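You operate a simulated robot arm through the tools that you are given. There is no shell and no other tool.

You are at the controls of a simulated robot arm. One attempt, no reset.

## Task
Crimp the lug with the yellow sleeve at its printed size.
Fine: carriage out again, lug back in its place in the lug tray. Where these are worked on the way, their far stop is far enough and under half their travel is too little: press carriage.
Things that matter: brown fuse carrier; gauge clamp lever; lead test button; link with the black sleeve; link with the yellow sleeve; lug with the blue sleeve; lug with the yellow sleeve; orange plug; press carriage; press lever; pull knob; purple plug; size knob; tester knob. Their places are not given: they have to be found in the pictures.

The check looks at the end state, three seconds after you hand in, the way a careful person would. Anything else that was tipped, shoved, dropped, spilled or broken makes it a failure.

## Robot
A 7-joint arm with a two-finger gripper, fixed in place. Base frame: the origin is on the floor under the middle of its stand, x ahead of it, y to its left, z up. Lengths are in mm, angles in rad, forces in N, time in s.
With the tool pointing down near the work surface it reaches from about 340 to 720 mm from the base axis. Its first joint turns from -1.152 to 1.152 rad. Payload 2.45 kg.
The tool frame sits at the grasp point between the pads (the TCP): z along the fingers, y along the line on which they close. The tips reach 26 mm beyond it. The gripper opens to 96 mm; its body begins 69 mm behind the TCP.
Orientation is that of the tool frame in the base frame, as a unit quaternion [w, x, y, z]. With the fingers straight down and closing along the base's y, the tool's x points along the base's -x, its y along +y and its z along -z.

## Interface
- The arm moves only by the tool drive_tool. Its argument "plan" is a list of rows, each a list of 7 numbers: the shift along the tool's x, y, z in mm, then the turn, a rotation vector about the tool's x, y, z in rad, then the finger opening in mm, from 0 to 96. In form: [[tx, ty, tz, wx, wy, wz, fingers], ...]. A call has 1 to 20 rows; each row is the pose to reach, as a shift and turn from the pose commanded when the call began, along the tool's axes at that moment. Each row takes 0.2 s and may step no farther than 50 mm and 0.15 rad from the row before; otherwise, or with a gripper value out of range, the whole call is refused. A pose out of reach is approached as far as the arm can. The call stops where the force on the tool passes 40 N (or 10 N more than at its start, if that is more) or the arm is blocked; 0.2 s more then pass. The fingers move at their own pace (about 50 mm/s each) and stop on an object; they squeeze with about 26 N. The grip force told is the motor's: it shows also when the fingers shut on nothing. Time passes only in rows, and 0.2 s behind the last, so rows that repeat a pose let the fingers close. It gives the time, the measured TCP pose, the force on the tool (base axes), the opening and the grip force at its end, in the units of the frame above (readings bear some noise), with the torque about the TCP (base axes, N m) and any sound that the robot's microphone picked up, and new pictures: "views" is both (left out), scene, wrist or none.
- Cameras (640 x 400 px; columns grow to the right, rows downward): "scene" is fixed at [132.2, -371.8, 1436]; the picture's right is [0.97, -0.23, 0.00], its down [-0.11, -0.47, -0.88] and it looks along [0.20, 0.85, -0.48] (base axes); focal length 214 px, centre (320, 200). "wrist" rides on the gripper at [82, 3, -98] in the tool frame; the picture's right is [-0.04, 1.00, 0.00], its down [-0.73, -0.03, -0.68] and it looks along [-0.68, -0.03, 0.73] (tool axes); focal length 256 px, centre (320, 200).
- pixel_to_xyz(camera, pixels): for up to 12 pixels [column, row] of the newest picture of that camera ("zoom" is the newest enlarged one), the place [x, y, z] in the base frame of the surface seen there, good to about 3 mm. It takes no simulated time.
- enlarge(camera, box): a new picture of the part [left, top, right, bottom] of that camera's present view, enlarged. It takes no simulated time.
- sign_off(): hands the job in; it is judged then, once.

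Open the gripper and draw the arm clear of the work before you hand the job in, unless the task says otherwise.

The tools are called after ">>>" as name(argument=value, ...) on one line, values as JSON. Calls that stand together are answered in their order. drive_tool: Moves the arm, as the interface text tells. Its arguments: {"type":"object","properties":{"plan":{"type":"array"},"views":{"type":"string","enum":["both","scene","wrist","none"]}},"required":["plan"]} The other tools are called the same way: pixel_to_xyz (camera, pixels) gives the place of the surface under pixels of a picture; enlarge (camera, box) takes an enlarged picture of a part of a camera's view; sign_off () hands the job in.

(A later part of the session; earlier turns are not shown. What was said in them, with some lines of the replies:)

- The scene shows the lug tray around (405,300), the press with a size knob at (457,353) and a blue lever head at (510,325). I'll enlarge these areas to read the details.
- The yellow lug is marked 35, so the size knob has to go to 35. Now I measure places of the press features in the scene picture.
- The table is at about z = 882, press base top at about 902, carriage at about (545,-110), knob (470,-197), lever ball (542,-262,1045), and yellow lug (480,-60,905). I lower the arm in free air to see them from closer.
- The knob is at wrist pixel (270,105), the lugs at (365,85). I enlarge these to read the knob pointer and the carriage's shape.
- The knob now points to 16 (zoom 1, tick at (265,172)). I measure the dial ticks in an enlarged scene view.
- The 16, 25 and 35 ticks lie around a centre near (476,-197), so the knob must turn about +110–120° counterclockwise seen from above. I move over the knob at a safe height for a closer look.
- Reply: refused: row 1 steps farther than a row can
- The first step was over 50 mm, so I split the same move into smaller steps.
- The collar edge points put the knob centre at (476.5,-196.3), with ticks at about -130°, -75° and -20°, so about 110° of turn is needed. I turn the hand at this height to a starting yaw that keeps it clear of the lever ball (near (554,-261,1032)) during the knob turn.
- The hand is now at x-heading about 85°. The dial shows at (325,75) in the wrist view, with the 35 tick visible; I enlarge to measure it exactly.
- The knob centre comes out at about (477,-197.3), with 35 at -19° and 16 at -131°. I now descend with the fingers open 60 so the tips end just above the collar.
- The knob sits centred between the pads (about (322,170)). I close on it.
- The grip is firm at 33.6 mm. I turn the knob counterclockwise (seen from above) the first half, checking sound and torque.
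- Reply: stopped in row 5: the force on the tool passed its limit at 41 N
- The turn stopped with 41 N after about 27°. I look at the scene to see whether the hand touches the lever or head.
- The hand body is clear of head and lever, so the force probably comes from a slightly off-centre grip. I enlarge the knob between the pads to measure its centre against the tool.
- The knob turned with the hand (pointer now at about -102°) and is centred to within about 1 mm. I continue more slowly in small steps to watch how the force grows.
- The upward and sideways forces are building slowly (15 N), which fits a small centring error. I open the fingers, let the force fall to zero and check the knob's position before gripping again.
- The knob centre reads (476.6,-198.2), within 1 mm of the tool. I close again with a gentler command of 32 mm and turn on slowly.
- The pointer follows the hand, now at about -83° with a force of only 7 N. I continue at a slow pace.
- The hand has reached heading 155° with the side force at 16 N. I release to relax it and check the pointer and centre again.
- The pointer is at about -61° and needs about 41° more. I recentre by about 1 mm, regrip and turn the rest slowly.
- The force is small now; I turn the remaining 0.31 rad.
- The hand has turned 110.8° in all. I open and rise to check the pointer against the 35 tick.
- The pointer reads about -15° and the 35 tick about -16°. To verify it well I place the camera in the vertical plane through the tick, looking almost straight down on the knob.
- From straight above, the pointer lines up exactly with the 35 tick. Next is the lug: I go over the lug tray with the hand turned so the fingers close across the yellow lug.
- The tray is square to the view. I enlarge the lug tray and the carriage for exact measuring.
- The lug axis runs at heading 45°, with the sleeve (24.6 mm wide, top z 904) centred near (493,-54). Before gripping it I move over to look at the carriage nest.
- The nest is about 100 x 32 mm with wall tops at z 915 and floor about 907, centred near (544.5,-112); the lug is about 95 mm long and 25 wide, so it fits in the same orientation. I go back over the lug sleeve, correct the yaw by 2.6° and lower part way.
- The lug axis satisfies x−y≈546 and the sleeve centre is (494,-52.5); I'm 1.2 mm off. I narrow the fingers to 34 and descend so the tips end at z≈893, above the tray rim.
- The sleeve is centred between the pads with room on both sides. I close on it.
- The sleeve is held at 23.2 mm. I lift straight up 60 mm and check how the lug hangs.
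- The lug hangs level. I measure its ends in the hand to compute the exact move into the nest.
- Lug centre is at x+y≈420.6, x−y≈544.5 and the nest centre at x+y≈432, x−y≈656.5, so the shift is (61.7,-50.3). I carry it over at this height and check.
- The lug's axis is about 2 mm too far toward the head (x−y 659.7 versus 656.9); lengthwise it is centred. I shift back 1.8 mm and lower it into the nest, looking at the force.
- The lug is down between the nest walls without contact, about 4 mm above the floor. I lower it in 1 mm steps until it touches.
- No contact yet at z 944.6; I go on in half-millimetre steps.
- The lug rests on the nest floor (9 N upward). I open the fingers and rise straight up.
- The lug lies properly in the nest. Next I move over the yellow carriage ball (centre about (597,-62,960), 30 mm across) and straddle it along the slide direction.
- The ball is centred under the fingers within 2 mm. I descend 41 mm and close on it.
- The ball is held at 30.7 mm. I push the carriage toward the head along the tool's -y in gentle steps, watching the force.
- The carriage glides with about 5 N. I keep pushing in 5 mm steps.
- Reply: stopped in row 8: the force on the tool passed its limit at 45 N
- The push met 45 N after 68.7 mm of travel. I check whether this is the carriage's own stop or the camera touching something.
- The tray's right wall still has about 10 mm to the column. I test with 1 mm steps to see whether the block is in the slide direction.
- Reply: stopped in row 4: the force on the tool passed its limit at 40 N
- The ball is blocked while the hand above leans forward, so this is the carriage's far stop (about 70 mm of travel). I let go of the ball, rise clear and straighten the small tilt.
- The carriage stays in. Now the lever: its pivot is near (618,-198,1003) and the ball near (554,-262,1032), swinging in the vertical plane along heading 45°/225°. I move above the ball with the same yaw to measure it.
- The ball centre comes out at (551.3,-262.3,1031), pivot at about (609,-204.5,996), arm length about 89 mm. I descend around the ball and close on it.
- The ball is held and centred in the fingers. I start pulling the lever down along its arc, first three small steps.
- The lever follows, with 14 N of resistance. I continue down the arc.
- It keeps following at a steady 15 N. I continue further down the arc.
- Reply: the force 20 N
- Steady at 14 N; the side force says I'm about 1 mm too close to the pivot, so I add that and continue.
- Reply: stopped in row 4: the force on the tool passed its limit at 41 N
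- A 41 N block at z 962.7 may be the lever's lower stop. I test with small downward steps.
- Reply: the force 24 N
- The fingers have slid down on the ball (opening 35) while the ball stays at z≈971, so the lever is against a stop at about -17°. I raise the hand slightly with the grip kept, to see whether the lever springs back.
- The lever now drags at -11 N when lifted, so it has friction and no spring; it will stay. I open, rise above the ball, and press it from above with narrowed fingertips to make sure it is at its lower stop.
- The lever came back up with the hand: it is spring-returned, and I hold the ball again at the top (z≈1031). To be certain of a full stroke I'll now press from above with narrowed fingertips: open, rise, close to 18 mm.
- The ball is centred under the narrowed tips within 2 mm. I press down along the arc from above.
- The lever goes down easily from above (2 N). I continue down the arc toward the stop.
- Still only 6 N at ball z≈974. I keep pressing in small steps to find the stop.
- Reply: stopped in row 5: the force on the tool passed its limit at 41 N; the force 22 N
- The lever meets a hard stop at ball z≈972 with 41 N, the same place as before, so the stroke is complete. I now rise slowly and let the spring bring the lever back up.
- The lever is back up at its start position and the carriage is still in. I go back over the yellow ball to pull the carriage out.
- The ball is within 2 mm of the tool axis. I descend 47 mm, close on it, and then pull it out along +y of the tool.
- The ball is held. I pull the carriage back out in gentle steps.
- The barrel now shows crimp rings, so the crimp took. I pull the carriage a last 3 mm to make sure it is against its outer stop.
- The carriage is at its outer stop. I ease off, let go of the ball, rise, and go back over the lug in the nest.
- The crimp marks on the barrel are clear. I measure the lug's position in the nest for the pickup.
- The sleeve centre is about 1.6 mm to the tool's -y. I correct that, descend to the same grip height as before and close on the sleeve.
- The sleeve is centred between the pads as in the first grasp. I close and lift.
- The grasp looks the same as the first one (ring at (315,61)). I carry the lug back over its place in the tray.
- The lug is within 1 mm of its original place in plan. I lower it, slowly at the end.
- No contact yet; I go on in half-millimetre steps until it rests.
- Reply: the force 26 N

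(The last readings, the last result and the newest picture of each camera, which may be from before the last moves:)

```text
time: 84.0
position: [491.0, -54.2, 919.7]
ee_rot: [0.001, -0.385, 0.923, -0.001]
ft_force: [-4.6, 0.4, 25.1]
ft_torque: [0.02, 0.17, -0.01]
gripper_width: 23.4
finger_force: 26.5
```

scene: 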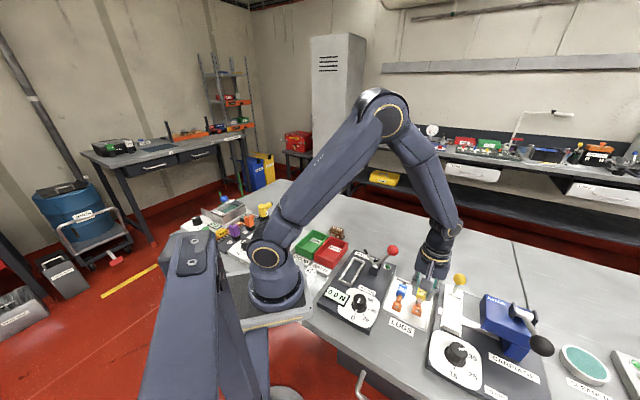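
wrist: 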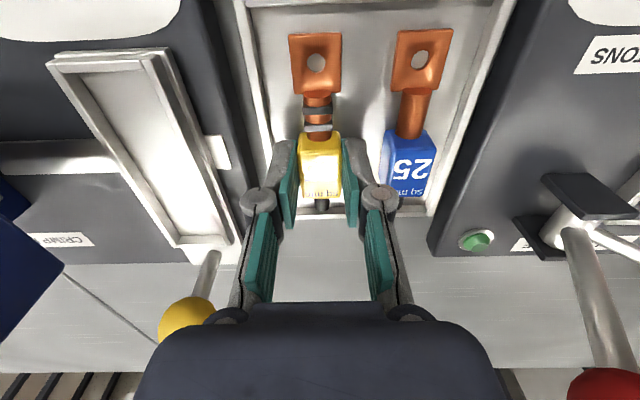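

It rests on the tray floor (25 N). I ease up a millimetre, open to 33 mm only (the blue lug is near) and rise.

>>> drive_tool(plan=[[0, 0, -0.8, 0, 0, 0, 15], [0, 0, -1.0, 0, 0, 0, 20], [0, 0, -1.0, 0, 0, 0, 27], [0, 0, -1.0, 0, 0, 0, 33], [0, 0, -1.0, 0, 0, 0, 33], [0, 0, -15, 0, 0, 0, 33], [0, 0, -40, 0, 0, 0, 33], [0, 0, -80, 0, 0, 0, 40], [0, 0, -120, 0, 0, 0, 50], [0, 0, -150, 0, 0, 0, 60], [0, 0, -150, 0, 0, 0, 60]], views="both")

>>> enlarge(camera="wrist", box=[250, 0, 430, 160])

>>> enlarge(camera="scene", box=[380, 255, 570, 395])

```text
time: 86.4
position: [492.1, -54.0, 1068.4]
ee_rot: [-0.001, -0.384, 0.923, 0.0]
ft_force: [-0.1, 0.2, -0.7]
ft_torque: [0.01, -0.03, 0.0]
gripper_width: 60.2
finger_force: 0.0
```

scene: 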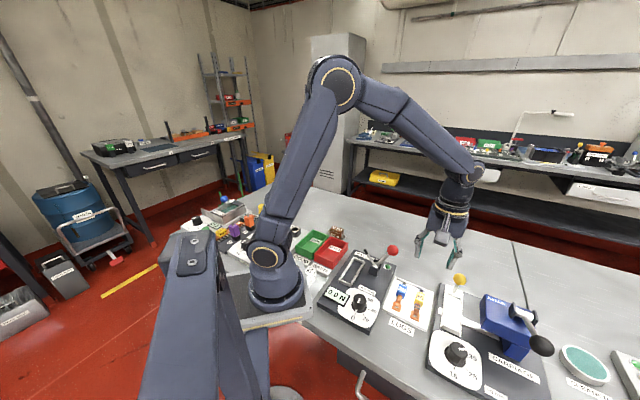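
wrist: 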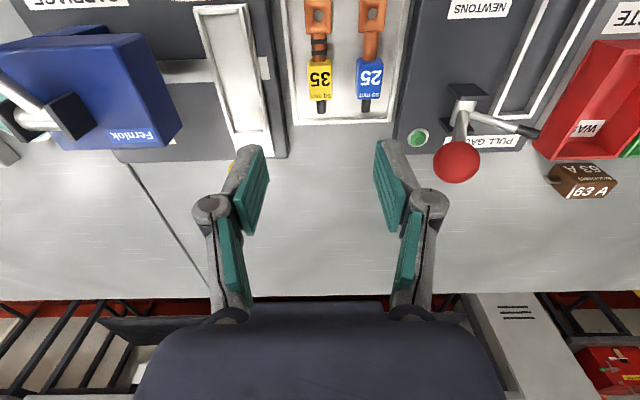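

```text
2.50 times, centred on (340, 80) of wrist
```

zoom: 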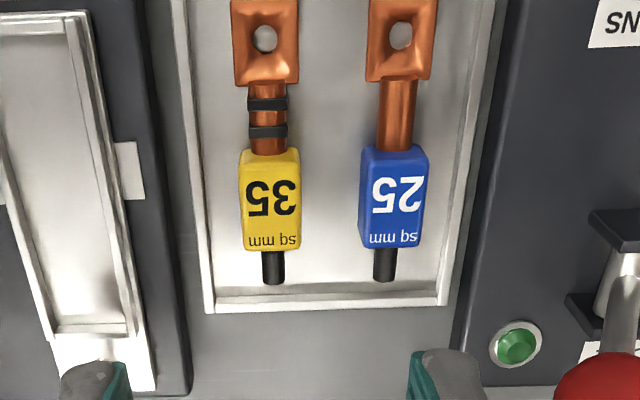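

```text
2.86 times, centred on (475, 325) of scene
```

zoom: 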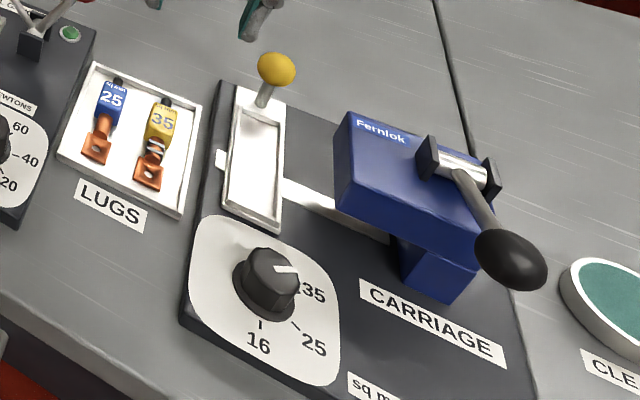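

The lug lies in its place with the crimp bands, the carriage is out, the lever is up and the knob shows 35. I draw the arm up and away, opening the gripper.

>>> drive_tool(plan=[[0, 0, -40, 0, 0, 0, 75], [10, 0, -80, 0, 0, 0, 96], [30, 0, -120, 0, 0, 0, 96], [55, 0, -150, 0, 0, 0, 96], [80, 0, -180, 0, 0, 0, 96], [80, 0, -180, 0, 0, 0, 96]], views="both")

>>> enlarge(camera="scene", box=[290, 220, 480, 350])

```text
time: 87.8
position: [435.3, -112.4, 1247.6]
ee_rot: [0.0, -0.383, 0.924, 0.0]
ft_force: [-1.0, -0.1, -0.1]
ft_torque: [0.01, -0.05, -0.05]
gripper_width: 96.0
finger_force: 0.1
```

scene: 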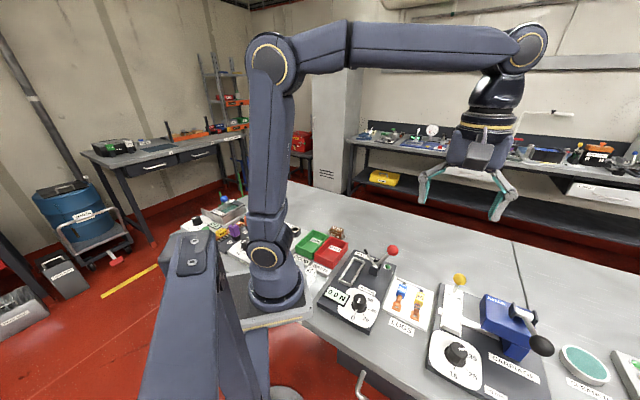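
wrist: 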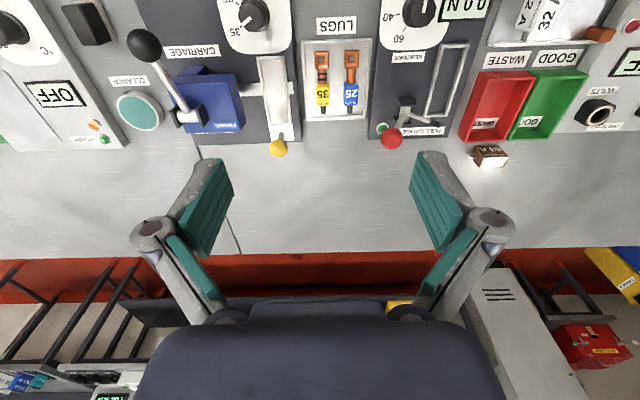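

```text
3.08 times, centred on (385, 285) of scene
```

zoom: 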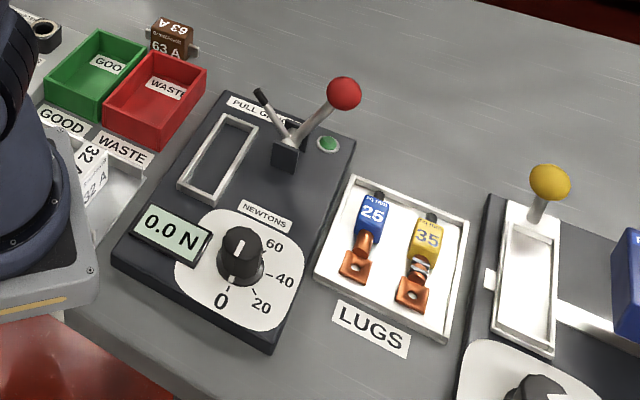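

The final view shows the crimped yellow lug in its place in the tray, the blue lug untouched, the carriage out, the lever up, and nothing else moved. The gripper is open and clear, so I hand the job in.

>>> sign_off()

```text
The job is handed in.
```

The lug with the yellow sleeve is crimped at its printed size, 35, and is back in its place in the lug tray. I have handed the job in, but the check's result has not come back.

- **Size:** the size knob was turned from 16 to 35. From straight above, the pointer lined up with the 35 tick. I left the knob at 35.
- **Crimp:** the carriage went in to its far stop, about 70 mm. The press lever was pressed to its lower stop twice. The first time the fingers slipped on the ball, so I pressed again from above to be sure of a full stroke. Two crimp bands now show on the barrel.
- **End state:** the carriage is out against its outer stop and the lever has sprung back up. The lug lies within about 1 mm of where it started. The blue lug and everything else in view looks unmoved. The gripper is open and clear of the work.
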